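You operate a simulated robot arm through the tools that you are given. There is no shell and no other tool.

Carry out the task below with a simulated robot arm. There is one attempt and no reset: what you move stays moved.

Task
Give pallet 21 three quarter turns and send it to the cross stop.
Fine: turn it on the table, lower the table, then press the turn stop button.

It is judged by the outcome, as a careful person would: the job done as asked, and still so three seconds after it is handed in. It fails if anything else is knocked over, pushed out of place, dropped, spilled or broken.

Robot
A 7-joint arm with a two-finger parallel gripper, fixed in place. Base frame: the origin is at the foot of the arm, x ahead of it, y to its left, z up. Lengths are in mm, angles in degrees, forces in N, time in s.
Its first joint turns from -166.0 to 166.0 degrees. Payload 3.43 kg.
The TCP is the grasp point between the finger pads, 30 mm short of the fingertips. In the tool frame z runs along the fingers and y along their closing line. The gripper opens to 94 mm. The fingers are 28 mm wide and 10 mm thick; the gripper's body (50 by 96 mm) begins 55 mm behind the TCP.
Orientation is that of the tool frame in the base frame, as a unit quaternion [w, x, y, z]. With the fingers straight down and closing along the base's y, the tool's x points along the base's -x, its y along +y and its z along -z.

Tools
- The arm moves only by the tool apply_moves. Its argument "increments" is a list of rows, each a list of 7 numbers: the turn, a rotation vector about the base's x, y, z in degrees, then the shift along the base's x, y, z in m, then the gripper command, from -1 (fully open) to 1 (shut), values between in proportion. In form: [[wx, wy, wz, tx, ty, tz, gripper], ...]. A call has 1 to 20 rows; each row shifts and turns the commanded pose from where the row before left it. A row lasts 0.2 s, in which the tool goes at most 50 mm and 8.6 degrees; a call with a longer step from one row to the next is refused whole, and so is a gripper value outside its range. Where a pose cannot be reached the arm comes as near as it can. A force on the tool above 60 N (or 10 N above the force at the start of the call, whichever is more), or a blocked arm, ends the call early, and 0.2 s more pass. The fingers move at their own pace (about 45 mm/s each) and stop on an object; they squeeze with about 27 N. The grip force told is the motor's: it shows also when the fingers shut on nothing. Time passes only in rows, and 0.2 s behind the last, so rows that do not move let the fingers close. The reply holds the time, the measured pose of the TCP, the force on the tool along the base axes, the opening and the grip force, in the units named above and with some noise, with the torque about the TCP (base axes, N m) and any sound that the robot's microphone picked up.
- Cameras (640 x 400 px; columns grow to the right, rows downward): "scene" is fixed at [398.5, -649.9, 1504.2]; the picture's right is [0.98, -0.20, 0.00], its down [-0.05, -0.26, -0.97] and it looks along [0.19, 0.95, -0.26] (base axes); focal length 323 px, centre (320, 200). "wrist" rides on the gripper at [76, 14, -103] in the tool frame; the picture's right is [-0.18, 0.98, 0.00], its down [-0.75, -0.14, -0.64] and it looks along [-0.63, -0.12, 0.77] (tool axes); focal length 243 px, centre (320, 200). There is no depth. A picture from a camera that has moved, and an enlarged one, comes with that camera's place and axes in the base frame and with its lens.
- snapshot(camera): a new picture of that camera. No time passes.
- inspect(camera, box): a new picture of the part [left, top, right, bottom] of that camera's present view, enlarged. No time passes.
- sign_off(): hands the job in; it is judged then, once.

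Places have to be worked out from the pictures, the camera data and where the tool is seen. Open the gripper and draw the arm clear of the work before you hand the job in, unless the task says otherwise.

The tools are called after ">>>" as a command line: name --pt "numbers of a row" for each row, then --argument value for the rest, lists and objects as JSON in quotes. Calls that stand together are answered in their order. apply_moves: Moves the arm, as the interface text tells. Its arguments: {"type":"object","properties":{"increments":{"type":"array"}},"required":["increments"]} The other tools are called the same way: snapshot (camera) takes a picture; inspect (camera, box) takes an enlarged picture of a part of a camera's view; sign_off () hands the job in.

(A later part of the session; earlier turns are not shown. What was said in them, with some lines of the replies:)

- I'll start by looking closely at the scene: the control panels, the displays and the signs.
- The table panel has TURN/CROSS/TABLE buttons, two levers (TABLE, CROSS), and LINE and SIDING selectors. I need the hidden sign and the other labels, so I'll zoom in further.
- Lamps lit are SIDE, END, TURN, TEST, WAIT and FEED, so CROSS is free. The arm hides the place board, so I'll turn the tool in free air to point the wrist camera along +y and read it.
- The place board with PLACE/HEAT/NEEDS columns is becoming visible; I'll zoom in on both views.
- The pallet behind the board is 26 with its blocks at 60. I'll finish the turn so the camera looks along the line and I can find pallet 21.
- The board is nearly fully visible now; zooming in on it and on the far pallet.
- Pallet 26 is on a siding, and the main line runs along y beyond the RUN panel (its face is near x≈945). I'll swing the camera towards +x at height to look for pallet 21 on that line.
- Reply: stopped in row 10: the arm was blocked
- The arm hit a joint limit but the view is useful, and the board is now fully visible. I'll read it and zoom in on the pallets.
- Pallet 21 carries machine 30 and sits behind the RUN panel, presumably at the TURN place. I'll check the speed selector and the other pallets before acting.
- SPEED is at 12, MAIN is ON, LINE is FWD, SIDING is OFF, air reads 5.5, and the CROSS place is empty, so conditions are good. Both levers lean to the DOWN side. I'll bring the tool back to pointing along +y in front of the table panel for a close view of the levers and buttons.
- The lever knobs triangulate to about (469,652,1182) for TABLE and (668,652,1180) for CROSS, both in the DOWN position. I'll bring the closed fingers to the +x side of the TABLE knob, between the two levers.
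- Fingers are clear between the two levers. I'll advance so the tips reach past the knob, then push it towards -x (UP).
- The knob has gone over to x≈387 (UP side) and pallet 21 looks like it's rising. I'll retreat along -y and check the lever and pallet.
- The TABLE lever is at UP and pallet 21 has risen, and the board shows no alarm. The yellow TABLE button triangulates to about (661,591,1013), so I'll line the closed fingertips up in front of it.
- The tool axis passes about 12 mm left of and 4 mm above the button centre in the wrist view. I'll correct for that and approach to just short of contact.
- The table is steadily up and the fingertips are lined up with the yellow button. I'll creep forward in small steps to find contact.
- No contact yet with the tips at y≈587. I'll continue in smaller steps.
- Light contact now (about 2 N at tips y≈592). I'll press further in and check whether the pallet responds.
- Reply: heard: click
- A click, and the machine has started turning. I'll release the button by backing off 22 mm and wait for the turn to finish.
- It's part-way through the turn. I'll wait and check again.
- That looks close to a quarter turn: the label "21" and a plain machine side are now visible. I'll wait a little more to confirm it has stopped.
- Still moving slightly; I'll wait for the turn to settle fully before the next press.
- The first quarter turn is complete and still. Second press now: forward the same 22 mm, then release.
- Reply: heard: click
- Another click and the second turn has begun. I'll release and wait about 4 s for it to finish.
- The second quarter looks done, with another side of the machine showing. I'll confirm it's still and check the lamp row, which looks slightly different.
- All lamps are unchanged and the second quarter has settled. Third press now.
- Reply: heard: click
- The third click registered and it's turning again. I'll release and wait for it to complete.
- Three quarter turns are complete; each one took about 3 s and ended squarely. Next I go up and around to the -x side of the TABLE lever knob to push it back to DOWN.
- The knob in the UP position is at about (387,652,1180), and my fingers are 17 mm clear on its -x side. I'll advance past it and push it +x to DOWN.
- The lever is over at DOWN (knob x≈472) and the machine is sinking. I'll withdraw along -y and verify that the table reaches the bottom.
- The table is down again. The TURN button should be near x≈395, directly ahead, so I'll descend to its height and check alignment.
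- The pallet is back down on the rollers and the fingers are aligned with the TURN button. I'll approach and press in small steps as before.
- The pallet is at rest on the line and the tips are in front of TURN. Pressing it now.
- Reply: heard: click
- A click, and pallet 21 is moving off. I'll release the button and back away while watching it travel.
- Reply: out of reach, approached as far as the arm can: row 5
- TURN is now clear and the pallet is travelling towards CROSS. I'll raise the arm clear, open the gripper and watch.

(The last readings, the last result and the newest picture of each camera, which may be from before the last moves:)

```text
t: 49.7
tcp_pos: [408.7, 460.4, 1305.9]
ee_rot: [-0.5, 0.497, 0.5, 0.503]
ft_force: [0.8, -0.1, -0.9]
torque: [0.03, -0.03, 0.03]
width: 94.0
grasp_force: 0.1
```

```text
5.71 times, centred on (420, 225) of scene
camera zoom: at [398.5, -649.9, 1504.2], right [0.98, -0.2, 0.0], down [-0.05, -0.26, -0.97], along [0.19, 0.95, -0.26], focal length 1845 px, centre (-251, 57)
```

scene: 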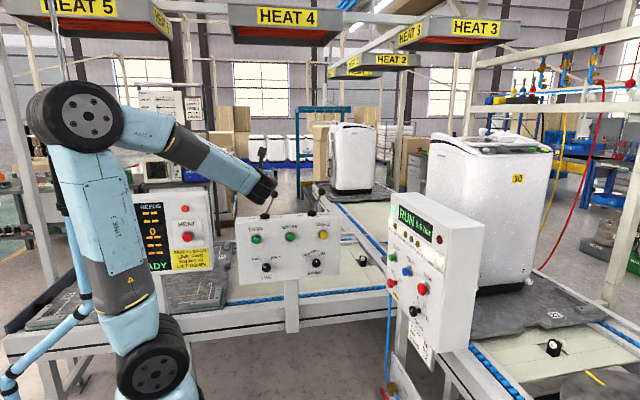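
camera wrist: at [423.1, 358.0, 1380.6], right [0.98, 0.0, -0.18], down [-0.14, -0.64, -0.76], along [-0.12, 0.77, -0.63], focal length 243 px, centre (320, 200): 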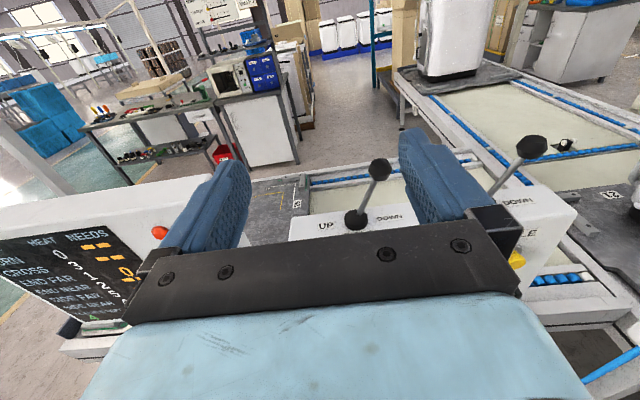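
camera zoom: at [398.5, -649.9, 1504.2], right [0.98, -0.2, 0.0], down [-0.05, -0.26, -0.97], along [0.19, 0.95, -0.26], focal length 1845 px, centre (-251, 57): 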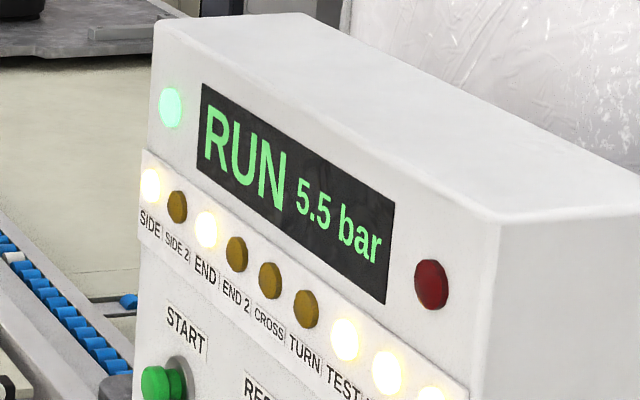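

Pallet 21 is nearing the cross place, with the stop roller visible ahead of it. I'll wait for it to arrive and for the CROSS lamp to light.

>>> apply_moves --pt "0 0 0 0 0 0 -1" --pt "0 0 0 0 0 0 -1" --pt "0 0 0 0 0 0 -1" --pt "0 0 0 0 0 0 -1" --pt "0 0 0 0 0 0 -1" --pt "0 0 0 0 0 0 -1" --pt "0 0 0 0 0 0 -1" --pt "0 0 0 0 0 0 -1" --pt "0 0 0 0 0 0 -1" --pt "0 0 0 0 0 0 -1"

>>> snapshot --camera "scene"

>>> inspect --camera "scene" --box '[385, 190, 455, 260]'

>>> snapshot --camera "wrist"

```text
t: 51.9
tcp_pos: [408.1, 459.1, 1304.6]
ee_rot: [-0.5, 0.497, 0.5, 0.502]
ft_force: [-0.5, -1.2, 0.6]
torque: [0.0, 0.01, 0.0]
width: 94.1
grasp_force: 0.0
```

```text
taken
```

scene: 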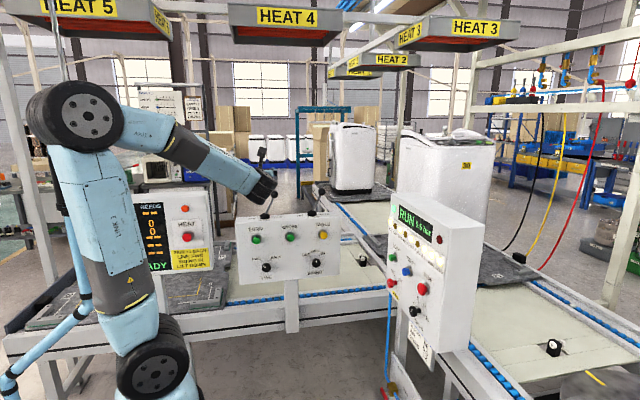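

```text
5.71 times, centred on (420, 225) of scene
camera zoom: at [398.5, -649.9, 1504.2], right [0.98, -0.2, 0.0], down [-0.05, -0.26, -0.97], along [0.19, 0.95, -0.26], focal length 1845 px, centre (-251, 57)
```

zoom: 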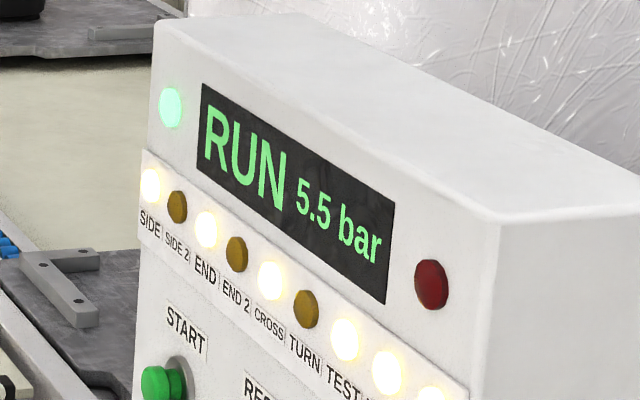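

```text
taken
camera wrist: at [422.8, 357.9, 1380.5], right [0.98, 0.0, -0.18], down [-0.14, -0.64, -0.76], along [-0.12, 0.77, -0.63], focal length 243 px, centre (320, 200)
```

wrist: 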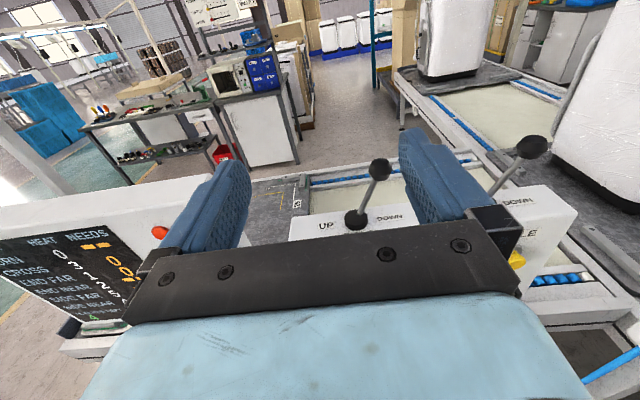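

The CROSS lamp is lit. I'll wait a bit longer to confirm the pallet stays put at the cross stop.

>>> apply_moves --pt "0 0 0 0 0 0 -1" --pt "0 0 0 0 0 0 -1" --pt "0 0 0 0 0 0 -1" --pt "0 0 0 0 0 0 -1" --pt "0 0 0 0 0 0 -1" --pt "0 0 0 0 0 0 -1" --pt "0 0 0 0 0 0 -1" --pt "0 0 0 0 0 0 -1" --pt "0 0 0 0 0 0 -1" --pt "0 0 0 0 0 0 -1" --pt "0 0 0 0 0 0 -1" --pt "0 0 0 0 0 0 -1" --pt "0 0 0 0 0 0 -1" --pt "0 0 0 0 0 0 -1" --pt "0 0 0 0 0 0 -1"

>>> snapshot --camera "scene"

>>> inspect --camera "scene" --box '[385, 190, 455, 260]'

>>> inspect --camera "scene" --box '[370, 110, 570, 300]'

>>> inspect --camera "scene" --box '[230, 180, 350, 290]'

>>> inspect --camera "wrist" --box '[420, 0, 640, 260]'

```text
t: 55.1
tcp_pos: [408.6, 460.0, 1305.3]
ee_rot: [-0.5, 0.498, 0.5, 0.503]
ft_force: [0.0, 0.2, -0.5]
torque: [0.04, 0.0, 0.02]
width: 93.8
grasp_force: 0.1
```

```text
taken
```

scene: 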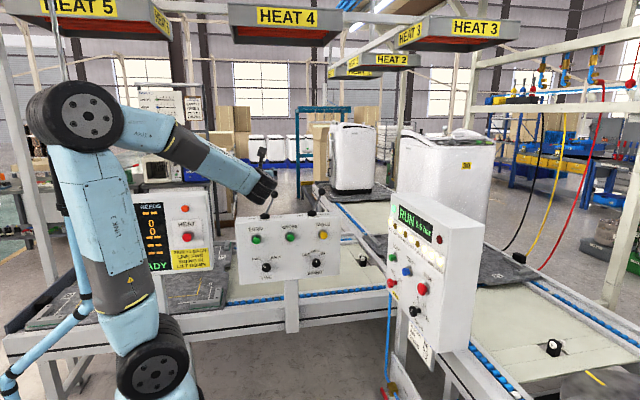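

```text
5.71 times, centred on (420, 225) of scene
camera zoom: at [398.5, -649.9, 1504.2], right [0.98, -0.2, 0.0], down [-0.05, -0.26, -0.97], along [0.19, 0.95, -0.26], focal length 1845 px, centre (-251, 57)
```

zoom: 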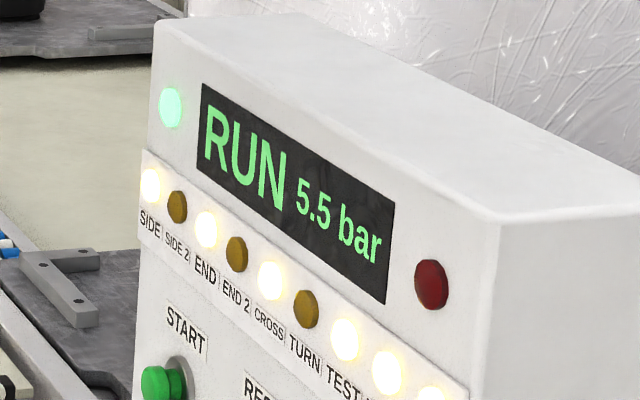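

```text
2.11 times, centred on (470, 205) of scene
camera zoom: at [398.5, -649.9, 1504.2], right [0.98, -0.2, 0.0], down [-0.05, -0.26, -0.97], along [0.19, 0.95, -0.26], focal length 680 px, centre (4, 190)
```

zoom: 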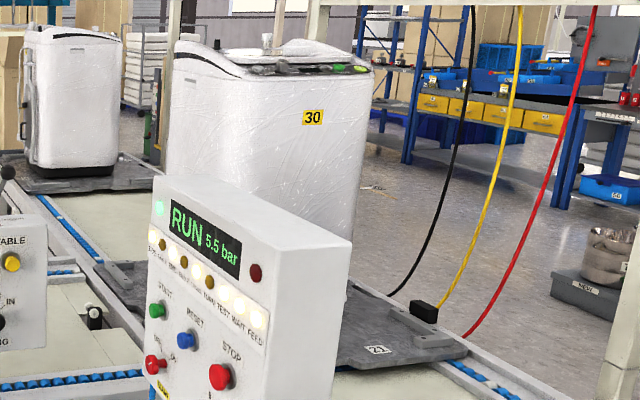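

```text
3.64 times, centred on (290, 235) of scene
camera zoom: at [398.5, -649.9, 1504.2], right [0.98, -0.2, 0.0], down [-0.05, -0.26, -0.97], along [0.19, 0.95, -0.26], focal length 1174 px, centre (429, 73)
```

zoom: 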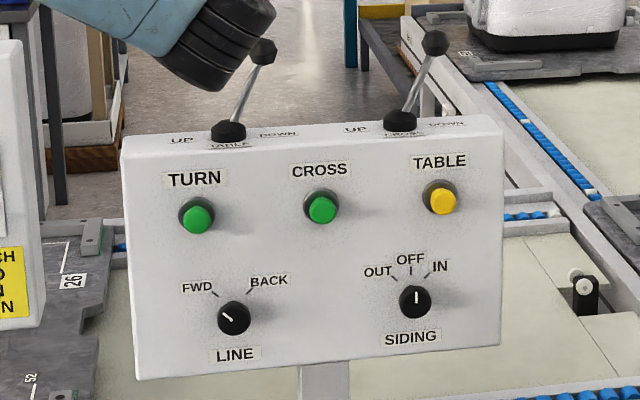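

```text
1.54 times, centred on (530, 130) of wrist
camera zoom: at [422.8, 357.9, 1380.5], right [0.98, 0.0, -0.18], down [-0.14, -0.64, -0.76], along [-0.12, 0.77, -0.63], focal length 373 px, centre (-3, 308)
```

zoom: 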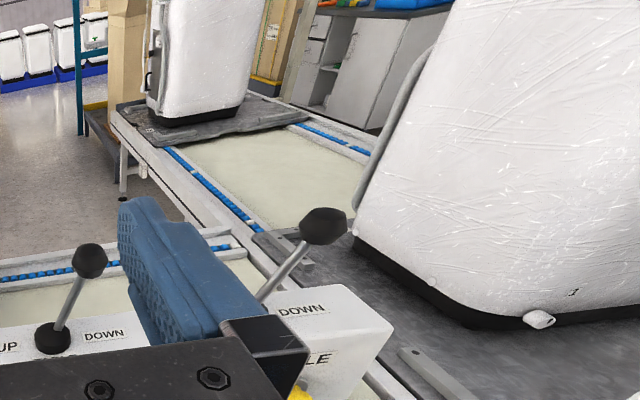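

Pallet 21 is at rest at the cross stop, with the CROSS lamp steady, TURN clear, both levers DOWN and the selectors untouched. I'll lift the arm a bit further clear before handing in.

>>> apply_moves --pt "0 0 0 -0.01 0 0.025 -1" --pt "0 0 0 -0.01 0 0.025 -1" --pt "0 0 0 -0.01 0 0.025 -1" --pt "0 0 0 0 0 0 -1"

>>> snapshot --camera "scene"

```text
t: 56.1
tcp_pos: [378.7, 461.6, 1379.0]
ee_rot: [-0.5, 0.497, 0.501, 0.502]
ft_force: [0.1, -0.1, -0.4]
torque: [-0.02, 0.0, -0.01]
width: 94.1
grasp_force: 0.1
```

```text
taken
```

scene: 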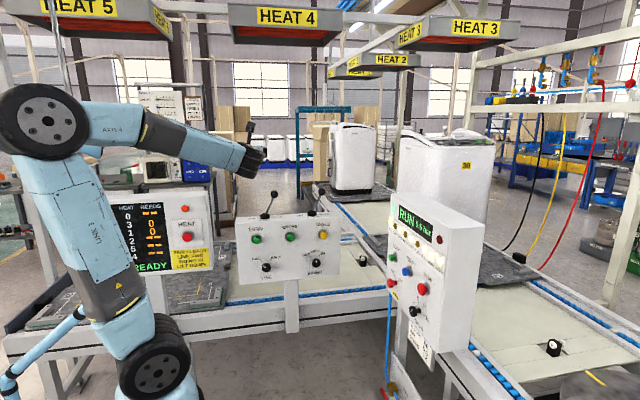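

The arm is clear with the gripper open, and pallet 21 is standing still at the cross stop after three quarter turns. Handing in.

>>> sign_off

```text
The job is handed in.
```

Pallet 21 got its three quarter turns and is now standing at the cross stop. I've handed the job in.

- **Turning:** I raised the table with its lever, then pressed the yellow TABLE button three times. I let each quarter turn finish before the next press.
- **Sending:** I lowered the table and pressed the TURN button once. The TURN lamp went out, the CROSS lamp came on, and the pallet stayed put for the few seconds I watched before handing in.
- **As left:** Both levers are at DOWN and the LINE and SIDING selectors are as they were. The gripper is open, the arm is clear of the panel, and I saw nothing else moved or knocked.
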